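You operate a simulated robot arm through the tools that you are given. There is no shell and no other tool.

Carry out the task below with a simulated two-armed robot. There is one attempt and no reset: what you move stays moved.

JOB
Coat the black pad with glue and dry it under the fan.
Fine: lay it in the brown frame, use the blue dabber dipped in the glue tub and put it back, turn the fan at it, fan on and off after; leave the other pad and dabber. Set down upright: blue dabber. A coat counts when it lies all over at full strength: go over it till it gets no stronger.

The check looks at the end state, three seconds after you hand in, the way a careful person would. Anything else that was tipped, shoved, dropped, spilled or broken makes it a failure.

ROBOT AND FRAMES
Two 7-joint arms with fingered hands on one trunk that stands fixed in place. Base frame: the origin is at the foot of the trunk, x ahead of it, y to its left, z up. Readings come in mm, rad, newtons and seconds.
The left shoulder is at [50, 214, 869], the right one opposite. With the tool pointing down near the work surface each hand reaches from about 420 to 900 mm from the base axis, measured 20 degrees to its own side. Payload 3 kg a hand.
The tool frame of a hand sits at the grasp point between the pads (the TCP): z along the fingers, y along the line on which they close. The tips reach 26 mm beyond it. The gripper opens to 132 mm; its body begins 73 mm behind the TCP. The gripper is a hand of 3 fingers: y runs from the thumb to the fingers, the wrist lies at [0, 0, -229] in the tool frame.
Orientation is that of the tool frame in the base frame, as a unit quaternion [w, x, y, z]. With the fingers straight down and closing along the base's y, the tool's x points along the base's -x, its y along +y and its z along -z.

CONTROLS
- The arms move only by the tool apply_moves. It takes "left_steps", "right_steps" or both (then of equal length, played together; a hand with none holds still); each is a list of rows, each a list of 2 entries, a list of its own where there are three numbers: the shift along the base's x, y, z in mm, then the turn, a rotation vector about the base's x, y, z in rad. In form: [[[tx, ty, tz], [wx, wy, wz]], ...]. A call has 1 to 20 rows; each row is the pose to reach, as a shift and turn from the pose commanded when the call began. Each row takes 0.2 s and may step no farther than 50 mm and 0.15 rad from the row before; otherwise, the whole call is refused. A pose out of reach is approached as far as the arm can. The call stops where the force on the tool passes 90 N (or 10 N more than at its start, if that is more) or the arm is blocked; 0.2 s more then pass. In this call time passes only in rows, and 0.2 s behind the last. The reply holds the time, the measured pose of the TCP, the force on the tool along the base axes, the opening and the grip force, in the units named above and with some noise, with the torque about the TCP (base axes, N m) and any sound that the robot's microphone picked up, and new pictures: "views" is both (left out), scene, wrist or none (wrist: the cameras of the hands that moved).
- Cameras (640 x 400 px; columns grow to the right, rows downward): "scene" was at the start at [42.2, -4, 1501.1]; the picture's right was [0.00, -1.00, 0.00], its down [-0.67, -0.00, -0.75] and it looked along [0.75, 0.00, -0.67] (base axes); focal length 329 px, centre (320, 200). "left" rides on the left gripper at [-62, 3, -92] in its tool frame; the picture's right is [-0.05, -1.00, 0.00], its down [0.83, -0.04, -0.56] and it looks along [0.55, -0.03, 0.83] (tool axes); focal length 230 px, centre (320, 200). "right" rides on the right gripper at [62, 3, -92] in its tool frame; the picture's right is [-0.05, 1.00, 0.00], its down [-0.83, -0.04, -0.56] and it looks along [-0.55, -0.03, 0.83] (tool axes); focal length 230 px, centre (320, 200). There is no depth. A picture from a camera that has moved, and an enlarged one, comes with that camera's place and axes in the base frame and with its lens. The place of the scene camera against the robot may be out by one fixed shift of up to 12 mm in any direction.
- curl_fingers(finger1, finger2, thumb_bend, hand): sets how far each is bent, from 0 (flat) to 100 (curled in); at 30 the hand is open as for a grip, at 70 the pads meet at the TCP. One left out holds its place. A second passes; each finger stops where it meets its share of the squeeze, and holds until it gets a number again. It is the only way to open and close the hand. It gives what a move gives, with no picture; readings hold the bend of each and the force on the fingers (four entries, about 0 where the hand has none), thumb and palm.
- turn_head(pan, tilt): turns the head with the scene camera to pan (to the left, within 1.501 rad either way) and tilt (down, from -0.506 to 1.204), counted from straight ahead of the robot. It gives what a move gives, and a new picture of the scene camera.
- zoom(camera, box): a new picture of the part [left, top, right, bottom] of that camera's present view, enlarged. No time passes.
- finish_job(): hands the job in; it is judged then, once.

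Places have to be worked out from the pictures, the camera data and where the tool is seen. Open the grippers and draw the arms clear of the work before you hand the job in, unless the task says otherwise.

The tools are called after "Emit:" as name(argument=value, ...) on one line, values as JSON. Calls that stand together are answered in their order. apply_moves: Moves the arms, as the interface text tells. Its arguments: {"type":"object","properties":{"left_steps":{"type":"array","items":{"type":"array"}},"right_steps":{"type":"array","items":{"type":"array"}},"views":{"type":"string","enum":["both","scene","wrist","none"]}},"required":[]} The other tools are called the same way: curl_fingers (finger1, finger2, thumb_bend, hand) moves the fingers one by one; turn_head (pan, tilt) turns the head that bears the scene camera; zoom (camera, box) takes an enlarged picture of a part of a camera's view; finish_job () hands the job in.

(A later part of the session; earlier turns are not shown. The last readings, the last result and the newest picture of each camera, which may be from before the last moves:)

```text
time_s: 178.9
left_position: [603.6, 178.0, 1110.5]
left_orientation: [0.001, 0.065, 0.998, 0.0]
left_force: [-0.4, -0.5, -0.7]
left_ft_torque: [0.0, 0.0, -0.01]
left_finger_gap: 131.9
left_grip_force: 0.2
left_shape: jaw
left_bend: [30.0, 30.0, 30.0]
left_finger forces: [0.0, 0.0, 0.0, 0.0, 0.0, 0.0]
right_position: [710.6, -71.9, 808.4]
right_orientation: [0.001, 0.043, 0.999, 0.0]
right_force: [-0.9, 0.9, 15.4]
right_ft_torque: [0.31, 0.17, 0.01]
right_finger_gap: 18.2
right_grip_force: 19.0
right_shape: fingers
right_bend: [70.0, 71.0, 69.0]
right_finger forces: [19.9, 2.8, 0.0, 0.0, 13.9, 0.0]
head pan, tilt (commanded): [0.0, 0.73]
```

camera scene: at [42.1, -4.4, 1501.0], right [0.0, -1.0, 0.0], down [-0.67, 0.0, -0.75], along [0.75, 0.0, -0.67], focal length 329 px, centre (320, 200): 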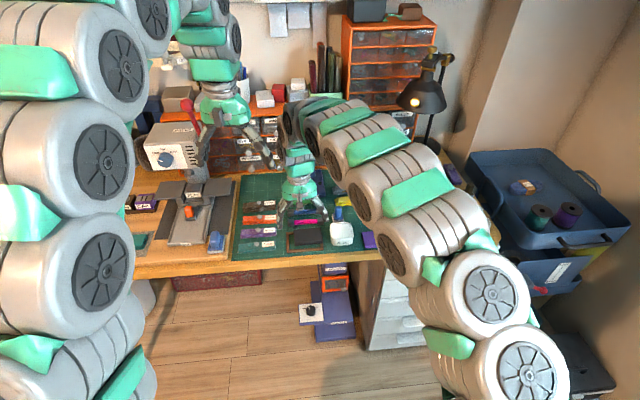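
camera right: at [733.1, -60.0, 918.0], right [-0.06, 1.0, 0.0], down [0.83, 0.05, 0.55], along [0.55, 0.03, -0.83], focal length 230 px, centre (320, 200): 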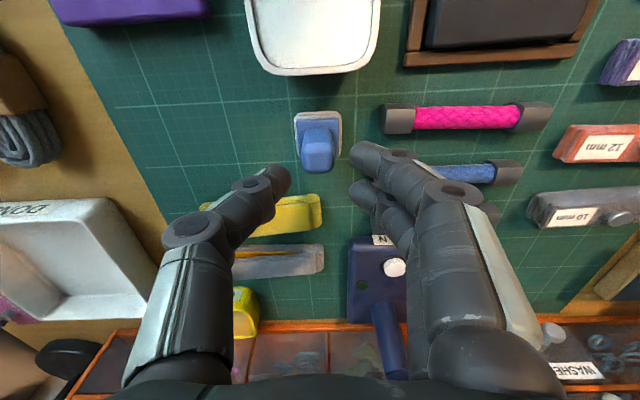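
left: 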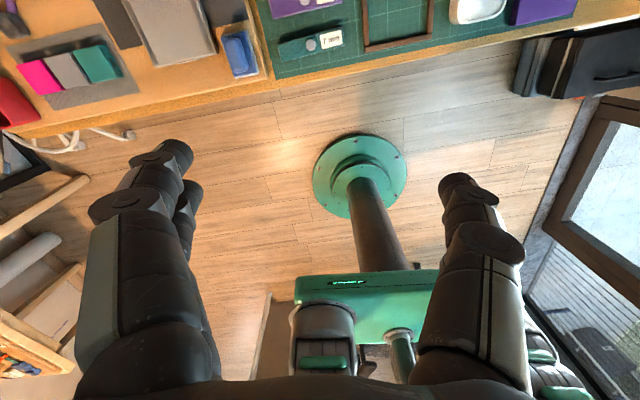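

Standing on the glue (15 N). I unload slightly, open and raise the hand to let it stand.

Emit:
apply_moves(right_steps=[[[0, 0, 1.5], [0, 0, 0]]], views="none")

Emit:
curl_fingers(hand="right", finger1=64, finger2=64, thumb_bend=64)

Emit:
apply_moves(right_steps=[[[0, 0, 2], [0, 0, 0]], [[0, 0, 5], [0, 0, 0]], [[0, 0, 5], [0, 0, 0]]], views="none")

Emit:
curl_fingers(hand="right", finger1=59, finger2=59, thumb_bend=59)

Emit:
zoom(camera="right", box=[240, 110, 400, 225])

Emit:
zoom(camera="scene", box=[330, 205, 370, 240])

```text
time_s: 179.3
left_position: [605.2, 178.4, 1110.6]
left_orientation: [0.0, 0.065, 0.998, 0.0]
left_force: [0.3, -0.6, -0.2]
left_ft_torque: [0.01, -0.02, 0.03]
left_finger_gap: 132.0
left_grip_force: 0.1
left_shape: jaw
left_bend: [30.0, 30.0, 30.0]
left_finger forces: [0.0, 0.0, 0.0, 0.1, 0.1, 0.0]
right_position: [709.3, -70.7, 807.7]
right_orientation: [0.0, 0.043, 0.999, 0.001]
right_force: [1.3, -1.1, 4.2]
right_ft_torque: [0.1, 0.02, -0.04]
right_finger_gap: 18.2
right_grip_force: 13.1
right_shape: fingers
right_bend: [69.0, 71.0, 70.0]
right_finger forces: [11.3, 2.7, 0.0, 0.1, 11.9, 0.1]
head pan, tilt (commanded): [0.0, 0.73]
```

```text
time_s: 180.3
left_position: [603.6, 176.3, 1109.7]
left_orientation: [0.001, 0.064, 0.998, 0.001]
left_force: [-0.6, -0.8, 1.2]
left_ft_torque: [0.0, -0.03, -0.06]
left_finger_gap: 131.9
left_grip_force: 0.1
left_shape: jaw
left_bend: [30.0, 30.0, 30.0]
left_finger forces: [0.0, 0.0, 0.0, 0.1, 0.0, 0.1]
right_position: [709.9, -71.0, 808.3]
right_orientation: [0.0, 0.043, 0.999, 0.001]
right_force: [-1.0, 1.5, 8.3]
right_ft_torque: [0.21, 0.03, -0.08]
right_finger_gap: 22.8
right_grip_force: 6.4
right_shape: fingers
right_bend: [66.0, 65.0, 64.0]
right_finger forces: [11.7, 1.2, 0.0, 0.1, 0.1, 0.1]
head pan, tilt (commanded): [0.0, 0.73]
```

```text
time_s: 181.1
left_position: [604.1, 177.0, 1110.6]
left_orientation: [-0.001, 0.065, 0.998, 0.0]
left_force: [0.4, -0.1, 0.2]
left_ft_torque: [0.0, 0.03, -0.02]
left_finger_gap: 131.6
left_grip_force: 0.0
left_shape: jaw
left_bend: [30.0, 30.0, 30.0]
left_finger forces: [0.1, 0.1, 0.0, 0.0, 0.0, 0.0]
right_position: [709.4, -70.5, 815.7]
right_orientation: [0.0, 0.043, 0.999, 0.001]
right_force: [-0.3, 0.2, 0.4]
right_ft_torque: [0.01, 0.0, -0.01]
right_finger_gap: 22.8
right_grip_force: 0.2
right_shape: fingers
right_bend: [64.0, 64.0, 64.0]
right_finger forces: [0.1, 0.0, 0.0, 0.1, 0.1, 0.0]
head pan, tilt (commanded): [0.0, 0.73]
```

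```text
time_s: 182.1
left_position: [603.8, 177.3, 1110.1]
left_orientation: [0.0, 0.065, 0.998, -0.001]
left_force: [-0.4, -1.1, 1.0]
left_ft_torque: [0.02, 0.01, -0.03]
left_finger_gap: 131.8
left_grip_force: 0.0
left_shape: jaw
left_bend: [30.0, 30.0, 30.0]
left_finger forces: [0.0, 0.0, 0.0, 0.1, 0.0, 0.0]
right_position: [710.0, -70.2, 814.2]
right_orientation: [0.0, 0.043, 0.999, 0.001]
right_force: [0.6, 0.2, -0.6]
right_ft_torque: [-0.01, 0.01, -0.01]
right_finger_gap: 37.4
right_grip_force: 0.0
right_shape: fingers
right_bend: [59.0, 59.0, 59.0]
right_finger forces: [0.0, 0.1, 0.0, 0.0, 0.0, 0.0]
head pan, tilt (commanded): [0.0, 0.73]
```

```text
3.48 times, centred on (320, 168) of right
camera zoom: at [648.6, -62.3, 905.4], right [0.14, 0.99, 0.0], down [0.82, -0.12, 0.56], along [0.55, -0.07, -0.83], focal length 800 px, centre (320, 313)
```

zoom: 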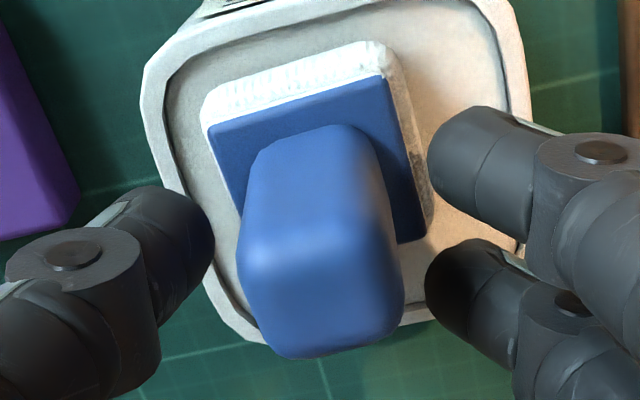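

```text
11.43 times, centred on (350, 222) of scene
camera zoom: at [42.1, -4.4, 1501.0], right [0.0, -1.0, 0.0], down [-0.67, 0.0, -0.75], along [0.75, 0.0, -0.67], focal length 3760 px, centre (-23, -57)
```

zoom: 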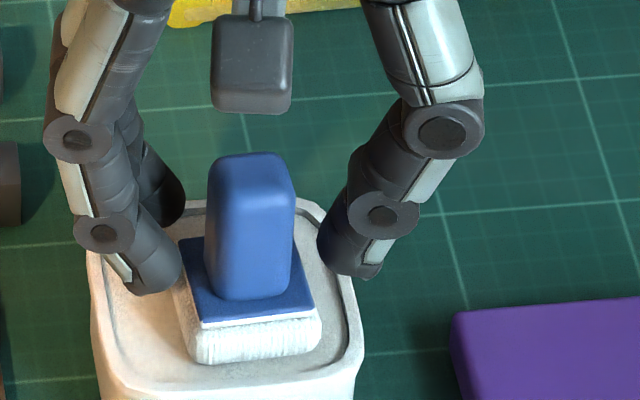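

Dabber at (706,-69.8), yaw ≈0.165. I align the hand (+0.25 turn) and re-grip as before with the fingertips on the plate.

Emit:
apply_moves(right_steps=[[[-2, 0.4, 0], [0, 0, 0.08]], [[-4.1, 0.8, 0], [0, 0, 0.16]], [[-4.1, 0.8, -2], [0, 0, 0.25]], [[-4.1, 0.8, -3], [0, 0, 0.25]], [[-4.1, 0.8, -3], [0, 0, 0.25]]], views="none")

Emit:
zoom(camera="right", box=[240, 110, 400, 225])

```text
time_s: 183.3
left_position: [604.3, 178.2, 1110.0]
left_orientation: [0.0, 0.064, 0.998, 0.0]
left_force: [0.2, 0.4, 0.3]
left_ft_torque: [0.0, 0.04, 0.0]
left_finger_gap: 132.0
left_grip_force: 0.2
left_shape: jaw
left_bend: [30.0, 30.0, 30.0]
left_finger forces: [0.0, 0.1, 0.0, 0.1, 0.0, 0.1]
right_position: [707.3, -70.6, 810.9]
right_orientation: [0.0, -0.083, 0.997, 0.001]
right_force: [0.9, -0.3, 0.1]
right_ft_torque: [-0.01, -0.01, 0.01]
right_finger_gap: 37.6
right_grip_force: 0.1
right_shape: fingers
right_bend: [59.0, 59.0, 59.0]
right_finger forces: [0.1, 0.0, 0.0, 0.1, 0.0, 0.0]
head pan, tilt (commanded): [0.0, 0.73]
```

```text
3.48 times, centred on (320, 168) of right
camera zoom: at [644.3, -76.7, 902.0], right [-0.11, 0.99, 0.0], down [0.83, 0.09, 0.55], along [0.55, 0.06, -0.83], focal length 800 px, centre (320, 313)
```

zoom: 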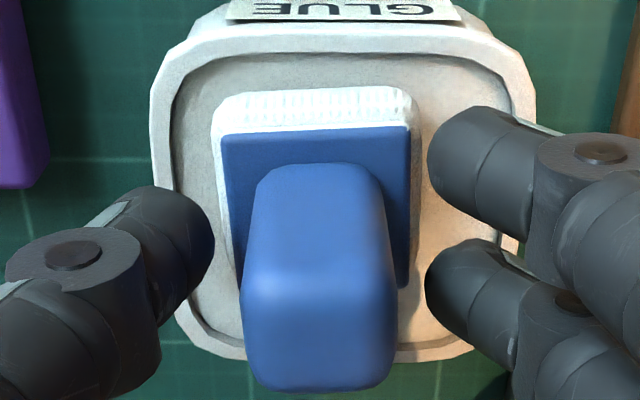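

The handle is ~2.7 mm ahead of the hand axis; I shift +1.2 mm, then close lightly, slide down to the plate and squeeze.

Emit:
apply_moves(right_steps=[[[1.2, 0.2, 0], [0, 0, 0]], [[1.2, 0.2, 0], [0, 0, 0]]], views="none")

Emit:
curl_fingers(hand="right", finger1=68.6, finger2=68, thumb_bend=69)

Emit:
apply_moves(right_steps=[[[0, 0, -1.5], [0, 0, 0]], [[0, 0, -3], [0, 0, 0]], [[0, 0, -4.2], [0, 0, 0]], [[0, 0, -4.2], [0, 0, 0]]], views="none")

Emit:
curl_fingers(hand="right", finger1=72.8, finger2=72.2, thumb_bend=76)

Emit:
zoom(camera="right", box=[240, 110, 400, 225])

Emit:
zoom(camera="scene", box=[330, 205, 370, 240])

```text
time_s: 183.9
left_position: [604.5, 177.5, 1110.2]
left_orientation: [0.0, 0.065, 0.998, 0.0]
left_force: [-0.1, -0.4, 0.4]
left_ft_torque: [0.03, 0.02, 0.01]
left_finger_gap: 131.5
left_grip_force: 0.1
left_shape: jaw
left_bend: [30.0, 30.0, 30.0]
left_finger forces: [0.1, 0.0, 0.0, 0.0, 0.1, 0.0]
right_position: [706.8, -69.4, 811.7]
right_orientation: [0.0, -0.083, 0.997, 0.0]
right_force: [0.3, 0.5, -0.1]
right_ft_torque: [0.01, 0.04, -0.02]
right_finger_gap: 37.6
right_grip_force: 0.0
right_shape: fingers
right_bend: [59.0, 59.0, 59.0]
right_finger forces: [0.0, 0.0, 0.0, 0.0, 0.0, 0.1]
head pan, tilt (commanded): [0.0, 0.73]
```

```text
time_s: 184.9
left_position: [604.7, 176.5, 1111.1]
left_orientation: [0.001, 0.066, 0.998, 0.001]
left_force: [-0.1, 0.2, -0.4]
left_ft_torque: [0.0, -0.01, -0.01]
left_finger_gap: 131.7
left_grip_force: 0.0
left_shape: jaw
left_bend: [30.0, 30.0, 30.0]
left_finger forces: [0.0, 0.0, 0.0, 0.1, 0.1, 0.1]
right_position: [706.8, -69.3, 810.8]
right_orientation: [0.0, -0.083, 0.997, 0.001]
right_force: [-1.0, -0.6, -0.1]
right_ft_torque: [0.0, 0.0, 0.0]
right_finger_gap: 20.7
right_grip_force: 5.3
right_shape: fingers
right_bend: [65.0, 65.0, 67.0]
right_finger forces: [2.7, 2.5, 0.1, 0.0, 5.4, 0.1]
head pan, tilt (commanded): [0.0, 0.73]
```

```text
time_s: 185.9
left_position: [604.0, 177.3, 1110.1]
left_orientation: [0.0, 0.065, 0.998, 0.0]
left_force: [-0.3, 0.2, -0.8]
left_ft_torque: [0.01, -0.04, 0.01]
left_finger_gap: 131.8
left_grip_force: 0.1
left_shape: jaw
left_bend: [30.0, 30.0, 30.0]
left_finger forces: [0.1, 0.0, 0.0, 0.1, 0.0, 0.1]
right_position: [707.7, -69.9, 807.5]
right_orientation: [0.001, -0.082, 0.997, 0.001]
right_force: [-0.5, 3.3, 25.2]
right_ft_torque: [0.28, 0.08, -0.04]
right_finger_gap: 20.2
right_grip_force: 15.2
right_shape: fingers
right_bend: [68.0, 68.0, 67.0]
right_finger forces: [11.4, 10.2, 0.1, 0.0, 8.1, 0.1]
head pan, tilt (commanded): [0.0, 0.73]
```

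```text
time_s: 186.9
left_position: [605.6, 177.1, 1110.2]
left_orientation: [-0.001, 0.066, 0.998, 0.0]
left_force: [-0.8, -0.1, 0.4]
left_ft_torque: [-0.02, -0.06, -0.03]
left_finger_gap: 132.2
left_grip_force: 0.2
left_shape: jaw
left_bend: [30.0, 30.0, 30.0]
left_finger forces: [0.1, 0.1, 0.0, 0.0, 0.0, 0.0]
right_position: [708.3, -69.5, 806.6]
right_orientation: [0.0, -0.082, 0.997, 0.002]
right_force: [3.4, 1.7, 20.9]
right_ft_torque: [0.28, -0.04, -0.08]
right_finger_gap: 19.2
right_grip_force: 21.8
right_shape: fingers
right_bend: [70.0, 70.0, 68.0]
right_finger forces: [13.6, 13.1, 0.0, 0.1, 16.5, 0.1]
head pan, tilt (commanded): [0.0, 0.73]
```

```text
3.48 times, centred on (320, 168) of right
camera zoom: at [645.5, -76.8, 898.1], right [-0.11, 0.99, 0.0], down [0.83, 0.09, 0.56], along [0.55, 0.06, -0.83], focal length 800 px, centre (320, 313)
```

zoom: 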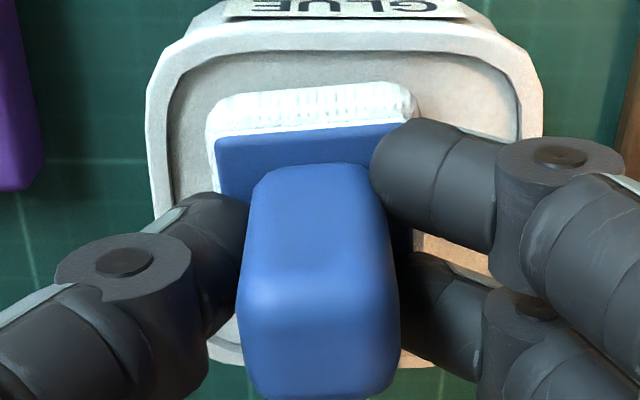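

```text
11.43 times, centred on (350, 222) of scene
camera zoom: at [41.9, -4.3, 1501.1], right [0.0, -1.0, 0.0], down [-0.67, 0.0, -0.75], along [0.75, 0.0, -0.67], focal length 3760 px, centre (-23, -57)
```

zoom: 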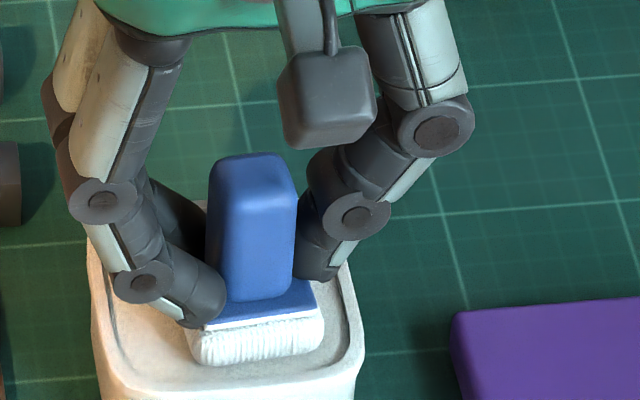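

A solid grip. I lift out and bring the sponge to the far-right part of the pad for strokes toward the robot.

Emit:
apply_moves(right_steps=[[[0, 0, 8], [0, 0, 0]], [[0, 0, 22], [0, 0, 0]], [[0, 2, 38], [0, 0, 0]], [[1, 22, 42], [0, 0, -0.02]], [[1, 45, 42], [0, 0, -0.04]], [[2, 70, 42], [0, 0, -0.05]], [[2, 92.7, 35], [0, 0, -0.05]], [[2, 92.7, 15], [0, 0, -0.05]], [[2, 92.7, -3], [0, 0, -0.05]], [[2, 92.7, -9], [0, 0, -0.05]], [[2, 92.7, -9], [0, 0, -0.05]]], views="none")

Emit:
zoom(camera="right", box=[200, 60, 440, 210])

Emit:
zoom(camera="scene", box=[285, 205, 345, 255])

```text
time_s: 189.3
left_position: [604.4, 176.8, 1110.4]
left_orientation: [0.0, 0.066, 0.998, 0.0]
left_force: [0.2, -0.1, 0.7]
left_ft_torque: [0.03, -0.02, 0.02]
left_finger_gap: 131.9
left_grip_force: 0.0
left_shape: jaw
left_bend: [30.0, 30.0, 30.0]
left_finger forces: [0.0, 0.1, 0.0, 0.0, 0.0, 0.0]
right_position: [709.1, 23.9, 797.8]
right_orientation: [0.0, -0.056, 0.998, 0.0]
right_force: [0.5, -0.1, 0.2]
right_ft_torque: [-0.01, 0.0, 0.0]
right_finger_gap: 19.3
right_grip_force: 13.0
right_shape: fingers
right_bend: [69.0, 69.0, 68.0]
right_finger forces: [6.7, 6.3, 0.1, 0.0, 13.1, 0.0]
head pan, tilt (commanded): [0.0, 0.73]
```

```text
2.67 times, centred on (320, 135) of right
camera zoom: at [647.3, 20.1, 888.7], right [-0.06, 1.0, 0.0], down [0.83, 0.05, 0.55], along [0.55, 0.04, -0.83], focal length 614 px, centre (320, 373)
```

zoom: 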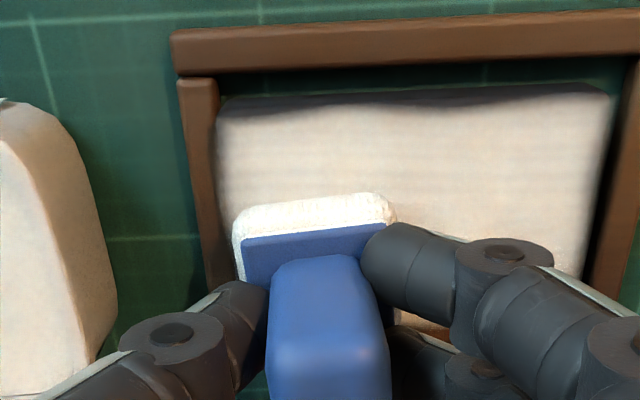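

```text
8.00 times, centred on (315, 230) of scene
camera zoom: at [42.2, -4.4, 1501.0], right [0.0, -1.0, 0.0], down [-0.67, 0.0, -0.75], along [0.75, 0.0, -0.67], focal length 2632 px, centre (360, -40)
```

zoom: 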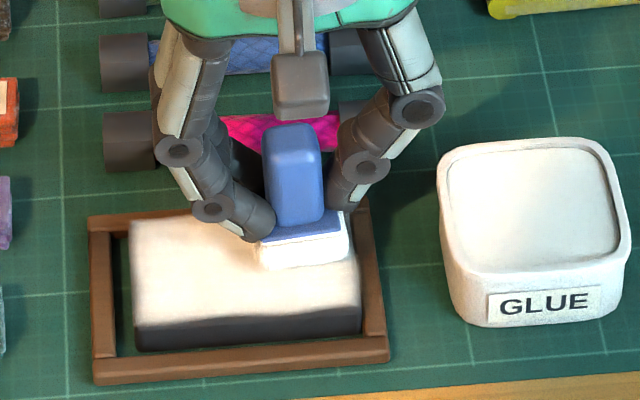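

Well placed over the far-right corner. I lower to contact and check the force.

Emit:
apply_moves(right_steps=[[[0, 0, -2.5], [0, 0, 0]], [[0, 0, -4], [0, 0, 0]], [[0, 0, -4], [0, 0, 0]]], views="none")

```text
time_s: 190.1
left_position: [605.0, 177.2, 1109.7]
left_orientation: [0.0, 0.065, 0.998, 0.0]
left_force: [-0.5, -0.6, 0.2]
left_ft_torque: [0.01, -0.01, -0.02]
left_finger_gap: 132.0
left_grip_force: 0.0
left_shape: jaw
left_bend: [30.0, 30.0, 30.0]
left_finger forces: [0.0, 0.0, 0.0, 0.0, 0.1, 0.0]
right_position: [710.1, 23.5, 793.8]
right_orientation: [0.0, -0.057, 0.998, 0.001]
right_force: [0.8, 1.0, 3.1]
right_ft_torque: [0.07, -0.02, -0.05]
right_finger_gap: 19.1
right_grip_force: 13.6
right_shape: fingers
right_bend: [69.0, 69.0, 68.0]
right_finger forces: [7.4, 7.4, 0.0, 0.1, 13.5, 0.0]
head pan, tilt (commanded): [0.0, 0.73]
```

Contact at 3 N. I stroke toward the robot in three columns from right to centre.

Emit:
apply_moves(right_steps=[[[0, 0, -0.8], [0, 0, 0]], [[-6, -0.7, -0.8], [0, 0, 0]], [[-12, -1.4, -0.8], [0, 0, 0]], [[-17.9, -2.2, -0.8], [0, 0, 0]], [[-17.9, -2.2, 6], [0, 0, 0]], [[-1.4, 11.9, 6], [0, 0, 0]], [[-1.4, 11.9, -0.8], [0, 0, 0]], [[-7.4, 11.2, -0.8], [0, 0, 0]], [[-13.4, 10.5, -0.8], [0, 0, 0]], [[-19.3, 9.7, -0.8], [0, 0, 0]], [[-19.3, 9.7, 6], [0, 0, 0]], [[-2.9, 23.8, 6], [0, 0, 0]], [[-2.9, 23.8, -0.8], [0, 0, 0]], [[-8.9, 23.1, -0.8], [0, 0, 0]], [[-14.9, 22.4, -0.8], [0, 0, 0]], [[-20.8, 21.7, -0.8], [0, 0, 0]]], views="none")

Emit:
zoom(camera="scene", box=[285, 205, 345, 255])

```text
time_s: 193.5
left_position: [604.7, 177.5, 1109.9]
left_orientation: [0.0, 0.065, 0.998, 0.0]
left_force: [-0.4, -0.6, 1.4]
left_ft_torque: [0.04, 0.0, 0.01]
left_finger_gap: 131.4
left_grip_force: 0.0
left_shape: jaw
left_bend: [30.0, 30.0, 30.0]
left_finger forces: [0.0, 0.0, 0.0, 0.1, 0.1, 0.0]
right_position: [688.2, 44.4, 794.4]
right_orientation: [0.0, -0.058, 0.998, 0.001]
right_force: [3.6, 0.9, 7.7]
right_ft_torque: [0.16, -0.05, -0.08]
right_finger_gap: 19.2
right_grip_force: 19.5
right_shape: fingers
right_bend: [70.0, 70.0, 68.0]
right_finger forces: [12.5, 11.5, 0.0, 0.0, 14.9, 0.0]
head pan, tilt (commanded): [0.0, 0.73]
```

```text
8.00 times, centred on (315, 230) of scene
camera zoom: at [42.1, -4.4, 1501.1], right [0.0, -1.0, 0.0], down [-0.67, 0.0, -0.75], along [0.75, 0.0, -0.67], focal length 2632 px, centre (360, -40)
```

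zoom: 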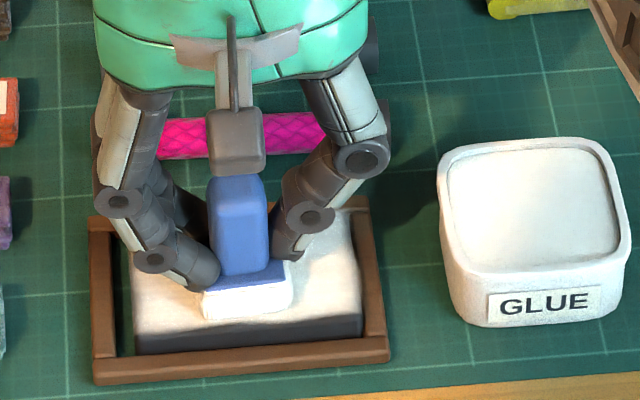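

Very stable now (8 N normal). I continue with the two left columns and then look.

Emit:
apply_moves(right_steps=[[[0, 0, 6.5], [0, 0, 0]], [[16.5, 14, 6.5], [0, 0, 0]], [[16.5, 14, 0], [0, 0, 0]], [[10.5, 13.3, 0], [0, 0, 0]], [[4.5, 12.6, 0], [0, 0, 0]], [[-1.4, 11.8, 0], [0, 0, 0]], [[-1.4, 11.8, 6.5], [0, 0, 0]], [[15.1, 25.9, 6.5], [0, 0, 0]], [[15.1, 25.9, 0], [0, 0, 0]], [[9.1, 25.2, 0], [0, 0, 0]], [[3.1, 24.5, 0], [0, 0, 0]], [[-2.8, 23.7, 0], [0, 0, 0]], [[-2.8, 23.7, 8], [0, 0, 0]], [[5, 45, 35], [0, 0, 0]], [[8, 65, 50], [0, 0, 0]], [[8, 65, 50], [0, 0, 0]]], views="none")

Emit:
zoom(camera="scene", box=[285, 210, 345, 255])

Emit:
zoom(camera="right", box=[140, 80, 400, 240])

```text
time_s: 196.9
left_position: [605.0, 177.8, 1110.3]
left_orientation: [0.0, 0.065, 0.998, 0.001]
left_force: [0.3, -0.3, 0.7]
left_ft_torque: [0.01, 0.01, 0.0]
left_finger_gap: 131.9
left_grip_force: 0.0
left_shape: jaw
left_bend: [30.0, 30.0, 30.0]
left_finger forces: [0.0, 0.0, 0.1, 0.1, 0.1, 0.0]
right_position: [696.4, 109.4, 841.0]
right_orientation: [-0.001, -0.057, 0.998, 0.001]
right_force: [0.1, 0.4, -0.3]
right_ft_torque: [0.0, 0.01, -0.01]
right_finger_gap: 18.8
right_grip_force: 13.5
right_shape: fingers
right_bend: [69.0, 70.0, 68.0]
right_finger forces: [8.1, 5.9, 0.1, 0.0, 12.4, 0.0]
head pan, tilt (commanded): [0.0, 0.73]
```

```text
8.89 times, centred on (315, 232) of scene
camera zoom: at [42.2, -4.4, 1501.0], right [0.0, -1.0, 0.0], down [-0.67, 0.0, -0.75], along [0.75, 0.0, -0.67], focal length 2925 px, centre (364, -89)
```

zoom: 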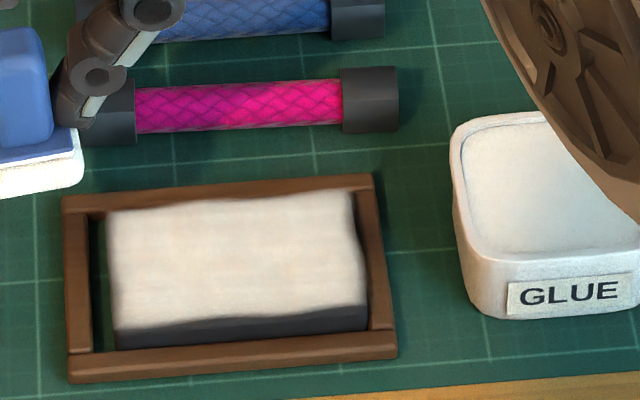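

```text
2.46 times, centred on (270, 160) of right
camera zoom: at [634.4, 106.6, 932.2], right [-0.06, 1.0, 0.0], down [0.83, 0.05, 0.55], along [0.55, 0.04, -0.83], focal length 566 px, centre (443, 298)
```

zoom: 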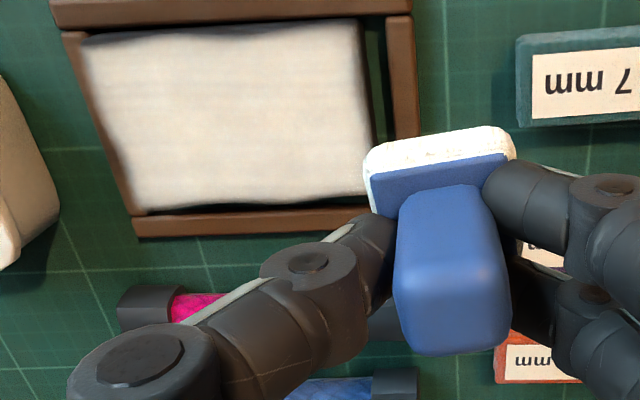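

The coat looks uniformly white now. I zoom in to compare strength and check the edges and corners.

Emit:
zoom(camera="scene", box=[290, 222, 325, 245])

Emit:
zoom(camera="right", box=[160, 80, 310, 175])

```text
16.00 times, centred on (308, 234) of scene
camera zoom: at [42.2, -4.4, 1501.0], right [0.0, -1.0, 0.0], down [-0.67, 0.0, -0.75], along [0.75, 0.0, -0.67], focal length 5265 px, centre (520, -336)
```

zoom: 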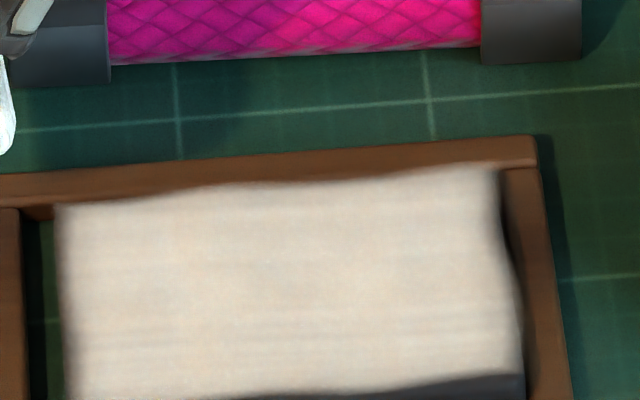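

```text
4.21 times, centred on (235, 128) of right
camera zoom: at [634.4, 106.6, 932.2], right [-0.06, 1.0, 0.0], down [0.83, 0.05, 0.55], along [0.55, 0.04, -0.83], focal length 969 px, centre (678, 505)
```

zoom: 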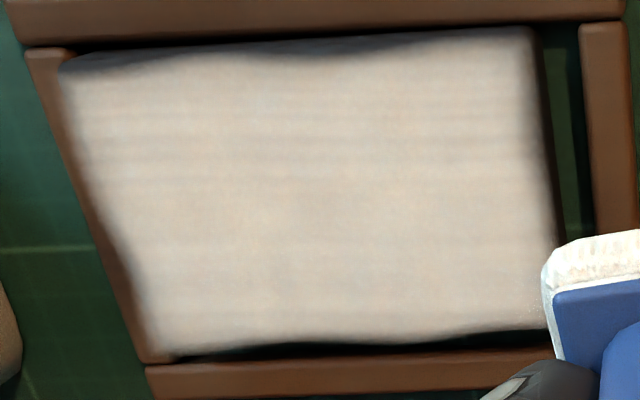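

It is uniform. To be sure it is at full strength I do one more dip and full pass, comparing afterwards.

Emit:
apply_moves(right_steps=[[[1, -15, 2], [0, 0, 0]], [[2, -35, 4], [0, 0, 0]], [[3, -55, 4], [0, 0, 0]], [[4, -75, 4], [0, 0, 0]], [[5, -95, 4], [0, 0, 0]], [[6, -115, 4], [0, 0, 0]], [[7, -135, 4], [0, 0, 0]], [[9, -155, 4], [0, 0, 0]], [[10.2, -172, 2], [0, 0, 0]], [[10.2, -176.7, -6], [0, 0, 0]], [[10.2, -176.7, -14], [0, 0, 0]], [[10.2, -176.7, -14], [0, 0, 0]]], views="none")

Emit:
zoom(camera="right", box=[220, 80, 420, 205])

Emit:
zoom(camera="scene", box=[325, 198, 375, 242])

```text
time_s: 199.5
left_position: [603.5, 177.1, 1110.9]
left_orientation: [-0.001, 0.066, 0.998, 0.0]
left_force: [-0.3, 0.2, -0.2]
left_ft_torque: [0.05, -0.01, 0.0]
left_finger_gap: 131.6
left_grip_force: 0.1
left_shape: jaw
left_bend: [30.0, 30.0, 30.0]
left_finger forces: [0.1, 0.0, 0.1, 0.0, 0.1, 0.0]
right_position: [706.5, -66.3, 829.6]
right_orientation: [0.0, -0.058, 0.998, 0.001]
right_force: [-0.7, 0.1, 0.2]
right_ft_torque: [0.01, 0.01, 0.03]
right_finger_gap: 18.9
right_grip_force: 12.8
right_shape: fingers
right_bend: [69.0, 70.0, 68.0]
right_finger forces: [9.2, 5.8, 0.0, 0.0, 11.9, 0.0]
head pan, tilt (commanded): [0.0, 0.73]
```

```text
3.20 times, centred on (320, 142) of right
camera zoom: at [645.2, -70.1, 920.3], right [-0.06, 1.0, 0.0], down [0.83, 0.05, 0.56], along [0.55, 0.04, -0.83], focal length 736 px, centre (320, 384)
```

zoom: 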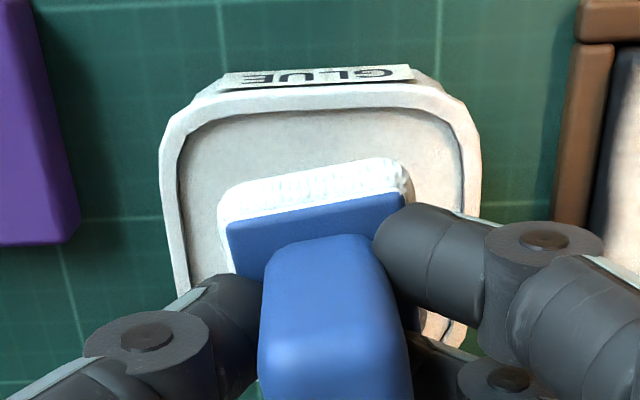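

```text
9.09 times, centred on (350, 220) of scene
camera zoom: at [42.1, -4.4, 1501.0], right [0.0, -1.0, 0.0], down [-0.67, 0.0, -0.75], along [0.75, 0.0, -0.67], focal length 2991 px, centre (47, 18)
```

zoom: 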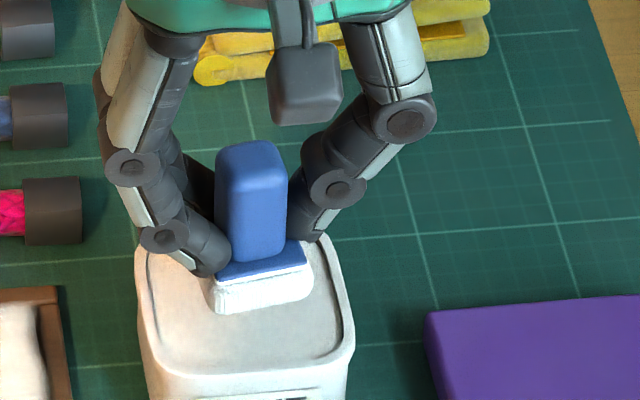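

Centred. I dip with a light press.

Emit:
apply_moves(right_steps=[[[0, 0, -8], [0, 0, 0]], [[0, 0, -14], [0, 0, 0]], [[0, 0, -18], [0, 0, 0]], [[0, 0, -20], [0, 0, 0]], [[0, 0, -20], [0, 0, 0]]], views="none")

Emit:
apply_moves(right_steps=[[[0, 0, -1.5], [0, 0, 0]], [[0, 0, -2.5], [0, 0, 0]], [[0, 0, -2.5], [0, 0, 0]]], views="none")

```text
time_s: 200.7
left_position: [605.1, 177.3, 1109.3]
left_orientation: [0.0, 0.065, 0.998, 0.0]
left_force: [-0.3, 0.5, 0.4]
left_ft_torque: [0.01, 0.02, 0.0]
left_finger_gap: 131.9
left_grip_force: 0.1
left_shape: jaw
left_bend: [30.0, 30.0, 30.0]
left_finger forces: [0.1, 0.1, 0.1, 0.0, 0.0, 0.1]
right_position: [704.7, -67.1, 808.7]
right_orientation: [0.0, -0.058, 0.998, 0.001]
right_force: [0.3, -0.2, -0.9]
right_ft_torque: [0.03, 0.02, -0.01]
right_finger_gap: 18.9
right_grip_force: 13.5
right_shape: fingers
right_bend: [69.0, 70.0, 68.0]
right_finger forces: [9.3, 5.7, 0.0, 0.0, 12.0, 0.0]
head pan, tilt (commanded): [0.0, 0.73]
```

```text
time_s: 201.5
left_position: [604.5, 178.3, 1109.7]
left_orientation: [0.0, 0.065, 0.998, 0.0]
left_force: [0.0, -0.8, 0.2]
left_ft_torque: [-0.02, 0.04, -0.01]
left_finger_gap: 131.8
left_grip_force: 0.0
left_shape: jaw
left_bend: [30.0, 30.0, 30.0]
left_finger forces: [0.1, 0.0, 0.1, 0.0, 0.1, 0.1]
right_position: [707.7, -67.2, 806.7]
right_orientation: [0.001, -0.057, 0.998, 0.001]
right_force: [-3.4, -2.0, 19.3]
right_ft_torque: [0.12, 0.28, 0.02]
right_finger_gap: 18.5
right_grip_force: 21.6
right_shape: fingers
right_bend: [71.0, 70.0, 68.0]
right_finger forces: [20.6, 5.8, 0.1, 0.1, 16.2, 0.0]
head pan, tilt (commanded): [0.0, 0.73]
```

Freshly dipped. I lift out and return to the far-right start of the pad (pad centre now ≈(694,45.5)).

Emit:
apply_moves(right_steps=[[[0, 0, 8], [0, 0, 0]], [[0, 0, 22], [0, 0, 0]], [[0, 2, 38], [0, 0, -0.02]], [[-1, 22, 44], [0, 0, -0.05]], [[-2, 45, 44], [0, 0, -0.08]], [[-3, 68, 44], [0, 0, -0.11]], [[-3.3, 88.3, 37], [0, 0, -0.13]], [[-3.3, 88.3, 17], [0, 0, -0.13]], [[-3.3, 88.3, -2], [0, 0, -0.13]], [[-3.3, 88.3, -8], [0, 0, -0.13]], [[-3.3, 88.3, -8], [0, 0, -0.13]]], views="none")

Emit:
zoom(camera="right", box=[200, 60, 440, 210])

Emit:
zoom(camera="scene", box=[285, 205, 345, 255])

```text
time_s: 203.9
left_position: [605.0, 177.2, 1109.8]
left_orientation: [0.0, 0.064, 0.998, 0.001]
left_force: [-0.7, -0.1, 0.6]
left_ft_torque: [0.02, 0.01, -0.01]
left_finger_gap: 132.0
left_grip_force: 0.1
left_shape: jaw
left_bend: [30.0, 30.0, 30.0]
left_finger forces: [0.0, 0.0, 0.0, 0.0, 0.0, 0.0]
right_position: [704.3, 22.8, 798.1]
right_orientation: [0.001, 0.008, 1.0, 0.0]
right_force: [0.8, -0.1, -0.6]
right_ft_torque: [0.02, 0.01, -0.04]
right_finger_gap: 19.0
right_grip_force: 12.4
right_shape: fingers
right_bend: [69.0, 70.0, 68.0]
right_finger forces: [9.6, 4.8, 0.0, 0.1, 11.5, 0.1]
head pan, tilt (commanded): [0.0, 0.73]
```

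```text
2.67 times, centred on (320, 135) of right
camera zoom: at [642.0, 26.1, 889.0], right [0.07, 1.0, 0.0], down [0.83, -0.06, 0.56], along [0.55, -0.04, -0.83], focal length 614 px, centre (320, 373)
```

zoom: 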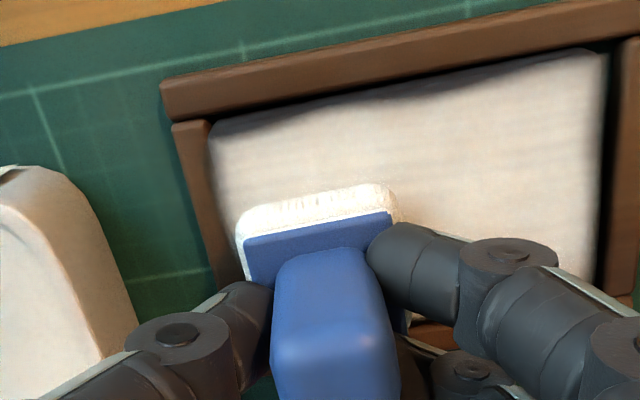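

```text
8.00 times, centred on (315, 230) of scene
camera zoom: at [42.2, -4.4, 1501.0], right [0.0, -1.0, 0.0], down [-0.67, 0.0, -0.75], along [0.75, 0.0, -0.67], focal length 2632 px, centre (360, -40)
```

zoom: 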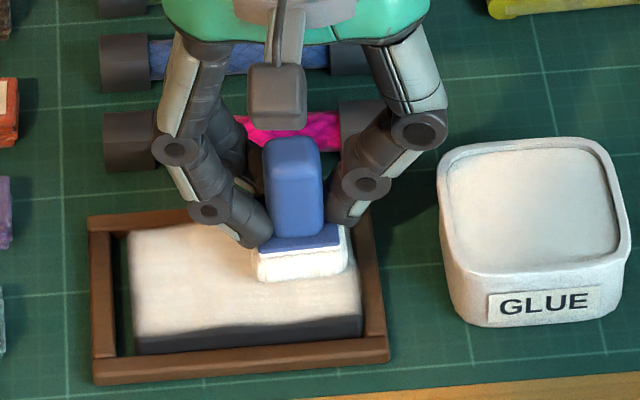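

I'll stroke away from the robot this time, to bring the pad back off the near bar. First column at the right edge.

Emit:
apply_moves(right_steps=[[[-9, -4.5, 0], [0, 0, 0]], [[-17.9, -5.7, 0], [0, 0, 0]], [[-17.9, -5.7, -3], [0, 0, 0]], [[-17.9, -5.7, -4.5], [0, 0, 0]], [[-17.9, -5.7, -4.5], [0, 0, 0]]], views="none")

```text
time_s: 205.1
left_position: [604.6, 177.1, 1109.5]
left_orientation: [0.0, 0.065, 0.998, 0.0]
left_force: [0.1, -0.8, -0.7]
left_ft_torque: [0.0, 0.02, 0.0]
left_finger_gap: 131.9
left_grip_force: 0.2
left_shape: jaw
left_bend: [30.0, 30.0, 30.0]
left_finger forces: [0.0, 0.1, 0.0, 0.0, 0.0, 0.0]
right_position: [684.4, 15.8, 794.1]
right_orientation: [0.0, 0.007, 1.0, 0.001]
right_force: [0.5, -0.2, 2.9]
right_ft_torque: [0.07, 0.04, -0.01]
right_finger_gap: 18.7
right_grip_force: 14.3
right_shape: fingers
right_bend: [69.0, 70.0, 68.0]
right_finger forces: [12.3, 5.0, 0.1, 0.0, 11.6, 0.0]
head pan, tilt (commanded): [0.0, 0.73]
```

Contact at 3 N. I stroke away from the robot in three columns.

Emit:
apply_moves(right_steps=[[[0, 0, -0.3], [0, 0, 0]], [[6, 0.7, -0.3], [0, 0, 0]], [[12, 1.4, -0.3], [0, 0, 0]], [[17.9, 2.2, -0.3], [0, 0, 0]], [[17.9, 2.2, 6], [0, 0, 0]], [[-1.4, 11.9, 6], [0, 0, 0]], [[-1.4, 11.9, -0.3], [0, 0, 0]], [[4.6, 12.6, -0.3], [0, 0, 0]], [[10.6, 13.3, -0.3], [0, 0, 0]], [[16.5, 14.1, -0.3], [0, 0, 0]], [[16.5, 14.1, 6], [0, 0, 0]], [[-2.9, 23.8, 6], [0, 0, 0]], [[-2.9, 23.8, -0.3], [0, 0, 0]], [[3.1, 24.5, -0.3], [0, 0, 0]], [[9.1, 25.2, -0.3], [0, 0, 0]], [[15, 26, -0.3], [0, 0, 0]]], views="none")

Emit:
zoom(camera="scene", box=[285, 205, 345, 255])

```text
time_s: 208.5
left_position: [604.9, 176.5, 1109.7]
left_orientation: [0.0, 0.066, 0.998, -0.001]
left_force: [0.1, -0.4, 0.3]
left_ft_torque: [-0.01, 0.0, 0.03]
left_finger_gap: 131.9
left_grip_force: 0.1
left_shape: jaw
left_bend: [30.0, 30.0, 30.0]
left_finger forces: [0.0, 0.1, 0.0, 0.0, 0.0, 0.0]
right_position: [697.7, 42.1, 794.2]
right_orientation: [-0.001, 0.008, 1.0, 0.001]
right_force: [-12.8, -1.7, 14.5]
right_ft_torque: [0.1, 0.45, 0.13]
right_finger_gap: 18.5
right_grip_force: 19.1
right_shape: fingers
right_bend: [71.0, 71.0, 68.0]
right_finger forces: [22.4, 2.1, 0.0, 0.0, 13.7, 0.0]
head pan, tilt (commanded): [0.0, 0.73]
```

```text
8.00 times, centred on (315, 230) of scene
camera zoom: at [41.8, -4.4, 1501.1], right [0.0, -1.0, 0.0], down [-0.67, 0.0, -0.75], along [0.75, 0.0, -0.67], focal length 2632 px, centre (360, -40)
```

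zoom: 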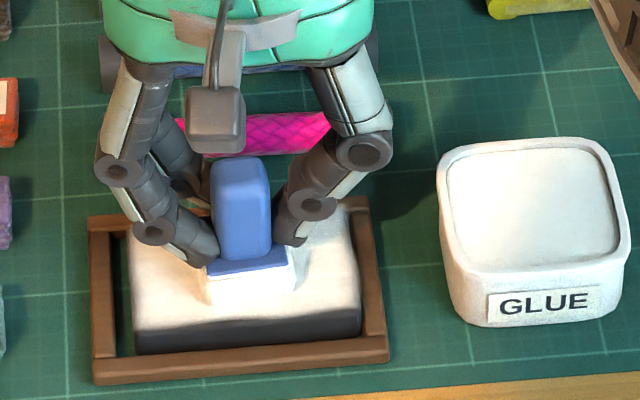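

Good. I finish the two left columns a little lighter and then inspect.

Emit:
apply_moves(right_steps=[[[0, 0, 6.3], [0, 0, 0]], [[-19.3, 9.7, 6.3], [0, 0, 0]], [[-19.3, 9.7, 0.1], [0, 0, 0]], [[-13.3, 10.4, 0.1], [0, 0, 0]], [[-7.3, 11.1, 0.1], [0, 0, 0]], [[-1.4, 11.9, 0.1], [0, 0, 0]], [[-1.4, 11.9, 6.3], [0, 0, 0]], [[-20.7, 21.6, 6.3], [0, 0, 0]], [[-20.7, 21.6, 0.1], [0, 0, 0]], [[-14.7, 22.3, 0.1], [0, 0, 0]], [[-8.7, 23, 0.1], [0, 0, 0]], [[-2.8, 23.8, 0.1], [0, 0, 0]], [[-2.8, 23.8, 8], [0, 0, 0]], [[0, 45, 35], [0, 0, 0]], [[0, 70, 50], [0, 0, 0]], [[0, 70, 50], [0, 0, 0]]], views="none")

Emit:
zoom(camera="scene", box=[285, 210, 345, 255])

Emit:
zoom(camera="scene", box=[290, 222, 325, 245])

Emit:
zoom(camera="right", box=[140, 80, 400, 240])

```text
time_s: 211.9
left_position: [604.2, 177.2, 1109.9]
left_orientation: [0.0, 0.066, 0.998, 0.001]
left_force: [0.2, 0.0, -0.7]
left_ft_torque: [-0.02, -0.03, 0.01]
left_finger_gap: 131.7
left_grip_force: 0.0
left_shape: jaw
left_bend: [30.0, 30.0, 30.0]
left_finger forces: [0.1, 0.0, 0.0, 0.0, 0.1, 0.0]
right_position: [700.2, 108.1, 845.8]
right_orientation: [0.0, 0.007, 1.0, 0.001]
right_force: [-1.0, 0.0, -0.6]
right_ft_torque: [0.03, -0.01, -0.03]
right_finger_gap: 18.3
right_grip_force: 11.3
right_shape: fingers
right_bend: [68.0, 71.0, 69.0]
right_finger forces: [8.6, 2.6, 0.0, 0.0, 10.8, 0.0]
head pan, tilt (commanded): [0.0, 0.73]
```

```text
8.89 times, centred on (315, 232) of scene
camera zoom: at [42.2, -4.4, 1501.0], right [0.0, -1.0, 0.0], down [-0.67, 0.0, -0.75], along [0.75, 0.0, -0.67], focal length 2925 px, centre (364, -89)
```

zoom: 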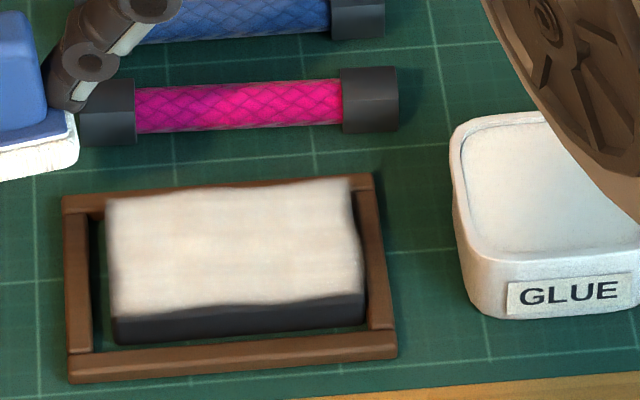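

```text
16.00 times, centred on (308, 234) of scene
camera zoom: at [42.2, -4.4, 1501.0], right [0.0, -1.0, 0.0], down [-0.67, 0.0, -0.75], along [0.75, 0.0, -0.67], focal length 5265 px, centre (520, -336)
```

zoom: 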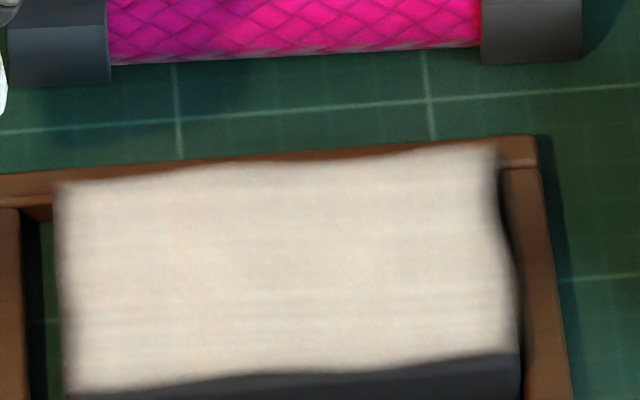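

```text
2.46 times, centred on (270, 160) of right
camera zoom: at [639.2, 113.5, 936.5], right [0.07, 1.0, 0.0], down [0.83, -0.06, 0.55], along [0.55, -0.04, -0.83], focal length 566 px, centre (443, 298)
```

zoom: 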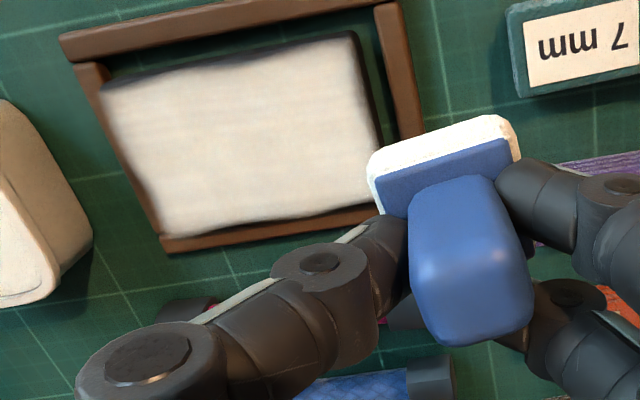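

The coat shows no further change: it is at full strength. Now I carry the dabber back to its original spot behind the tub (≈(793,-57.5), yaw ≈0.11), gently.

Emit:
apply_moves(right_steps=[[[5, -12, 4], [0, 0, -0.02]], [[14, -30, 6], [0, 0, -0.04]], [[24, -48, 6], [0, 0, -0.06]], [[34, -66, 6], [0, 0, -0.08]], [[44, -84, 6], [0, 0, -0.1]], [[54, -102, 6], [0, 0, -0.12]], [[64, -120, 6], [0, 0, -0.14]], [[74, -138, 6], [0, 0, -0.16]], [[84, -156, 6], [0, 0, -0.18]], [[93.1, -171.1, 4], [0, 0, -0.18]], [[93.1, -171.1, -12], [0, 0, -0.18]], [[93.1, -171.1, -28], [0, 0, -0.18]], [[93.1, -171.1, -40], [0, 0, -0.18]], [[93.1, -171.1, -40], [0, 0, -0.18]]], views="none")

Emit:
zoom(camera="right", box=[200, 60, 440, 210])

Emit:
zoom(camera="scene", box=[310, 175, 380, 230])

```text
time_s: 214.9
left_position: [605.2, 177.1, 1110.6]
left_orientation: [0.0, 0.065, 0.998, 0.0]
left_force: [-1.2, 0.3, 0.6]
left_ft_torque: [0.01, 0.03, -0.01]
left_finger_gap: 131.9
left_grip_force: 0.0
left_shape: jaw
left_bend: [30.0, 30.0, 30.0]
left_finger forces: [0.0, 0.0, 0.0, 0.0, 0.0, 0.1]
right_position: [794.1, -58.2, 802.3]
right_orientation: [-0.001, 0.098, 0.995, 0.001]
right_force: [0.2, -1.1, -0.3]
right_ft_torque: [0.0, -0.02, 0.01]
right_finger_gap: 17.9
right_grip_force: 10.8
right_shape: fingers
right_bend: [68.0, 71.0, 69.0]
right_finger forces: [8.8, 2.7, 0.1, 0.0, 11.0, 0.1]
head pan, tilt (commanded): [0.0, 0.73]
```

```text
2.67 times, centred on (320, 135) of right
camera zoom: at [733.7, -43.2, 894.3], right [0.25, 0.97, 0.0], down [0.81, -0.2, 0.56], along [0.54, -0.13, -0.83], focal length 614 px, centre (320, 373)
```

zoom: 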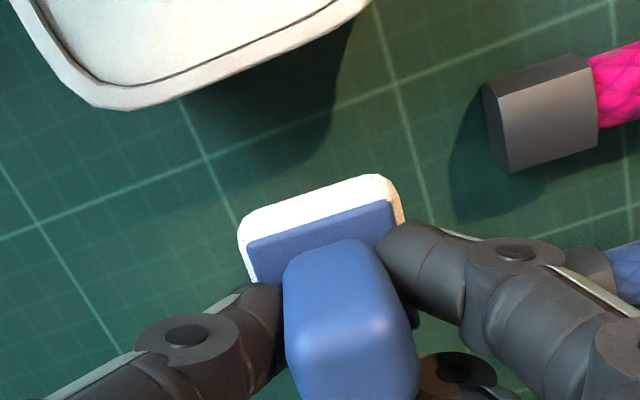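

```text
7.27 times, centred on (345, 202) of scene
camera zoom: at [42.2, -4.4, 1501.0], right [0.0, -1.0, 0.0], down [-0.67, 0.0, -0.75], along [0.75, 0.0, -0.67], focal length 2393 px, centre (138, 182)
```

zoom: 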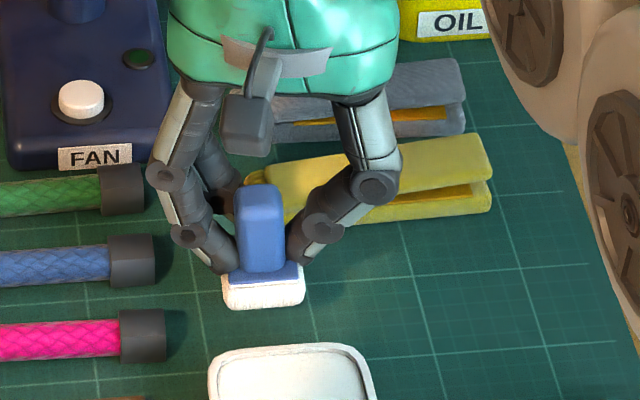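

The sponge is at (794,-52.4); I shift (-1,-5) mm and lower slowly onto the mat.

Emit:
apply_moves(right_steps=[[[-1, -5, 0], [0, 0, 0.02]], [[-1, -5, -8], [0, 0, 0.03]], [[-1, -5, -15], [0, 0, 0.03]], [[-1, -5, -19], [0, 0, 0.03]], [[-1, -5, -21], [0, 0, 0.03]], [[-1, -5, -21], [0, 0, 0.03]]], views="none")

Emit:
zoom(camera="scene", box=[310, 175, 380, 230])

Emit:
zoom(camera="right", box=[200, 60, 440, 210])

```text
time_s: 216.3
left_position: [604.7, 176.6, 1109.4]
left_orientation: [0.001, 0.066, 0.998, -0.001]
left_force: [-0.7, 0.3, 0.6]
left_ft_torque: [-0.02, 0.01, -0.01]
left_finger_gap: 131.9
left_grip_force: 0.0
left_shape: jaw
left_bend: [30.0, 30.0, 30.0]
left_finger forces: [0.0, 0.0, 0.0, 0.0, 0.1, 0.0]
right_position: [792.6, -65.2, 783.2]
right_orientation: [0.0, 0.082, 0.997, 0.002]
right_force: [0.4, -0.4, -1.2]
right_ft_torque: [0.04, 0.02, 0.01]
right_finger_gap: 18.1
right_grip_force: 11.5
right_shape: fingers
right_bend: [68.0, 71.0, 69.0]
right_finger forces: [8.9, 2.7, 0.1, 0.0, 10.9, 0.0]
head pan, tilt (commanded): [0.0, 0.73]
```

```text
7.27 times, centred on (345, 202) of scene
camera zoom: at [42.2, -4.4, 1501.0], right [0.0, -1.0, 0.0], down [-0.67, 0.0, -0.75], along [0.75, 0.0, -0.67], focal length 2393 px, centre (138, 182)
```

zoom: 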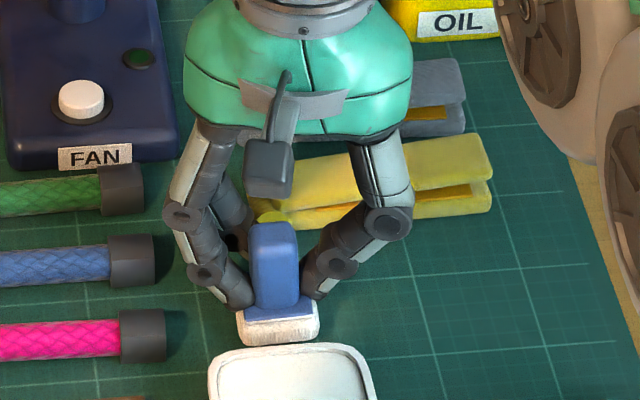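

```text
2.67 times, centred on (320, 135) of right
camera zoom: at [732.0, -51.7, 873.8], right [0.22, 0.98, 0.0], down [0.81, -0.18, 0.56], along [0.54, -0.12, -0.83], focal length 614 px, centre (320, 373)
```

zoom: 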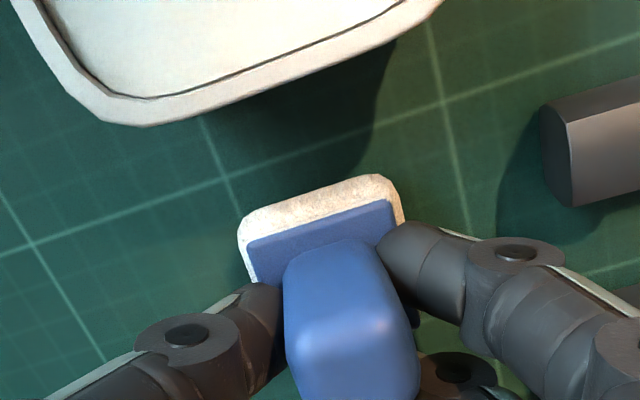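

Close to the original spot; I nudge (+2.5,+2) and lower the last millimetres until it stands.

Emit:
apply_moves(right_steps=[[[2.5, 2, 0], [0, 0, 0]], [[2.5, 2, -2], [0, 0, 0]], [[2.5, 2, -4], [0, 0, 0]], [[2.5, 2, -4], [0, 0, 0]]], views="none")

Emit:
apply_moves(right_steps=[[[0, 0, -1], [0, 0, 0]], [[0, 0, -2], [0, 0, 0]], [[0, 0, -2], [0, 0, 0]]], views="none")

```text
time_s: 217.3
left_position: [604.4, 177.6, 1110.1]
left_orientation: [0.0, 0.066, 0.998, 0.0]
left_force: [-0.1, -0.2, -0.6]
left_ft_torque: [-0.02, 0.0, 0.0]
left_finger_gap: 132.0
left_grip_force: 0.0
left_shape: jaw
left_bend: [30.0, 30.0, 30.0]
left_finger forces: [0.0, 0.0, 0.1, 0.0, 0.0, 0.0]
right_position: [794.5, -63.7, 778.5]
right_orientation: [-0.001, 0.083, 0.997, 0.001]
right_force: [1.2, -0.4, 3.2]
right_ft_torque: [0.08, -0.02, -0.01]
right_finger_gap: 18.0
right_grip_force: 13.0
right_shape: fingers
right_bend: [68.0, 71.0, 70.0]
right_finger forces: [10.8, 3.3, 0.0, 0.0, 12.2, 0.0]
head pan, tilt (commanded): [0.0, 0.73]
```

```text
time_s: 218.1
left_position: [604.5, 177.4, 1110.0]
left_orientation: [0.0, 0.066, 0.998, 0.001]
left_force: [0.3, 0.3, 0.3]
left_ft_torque: [0.0, 0.01, -0.01]
left_finger_gap: 132.0
left_grip_force: 0.1
left_shape: jaw
left_bend: [30.0, 30.0, 30.0]
left_finger forces: [0.0, 0.0, 0.0, 0.0, 0.1, 0.0]
right_position: [796.0, -63.0, 776.2]
right_orientation: [0.001, 0.083, 0.997, 0.001]
right_force: [-1.0, -1.0, 19.8]
right_ft_torque: [0.34, 0.31, 0.01]
right_finger_gap: 17.6
right_grip_force: 19.5
right_shape: fingers
right_bend: [71.0, 71.0, 69.0]
right_finger forces: [21.6, 2.7, 0.0, 0.1, 14.8, 0.0]
head pan, tilt (commanded): [0.0, 0.73]
```

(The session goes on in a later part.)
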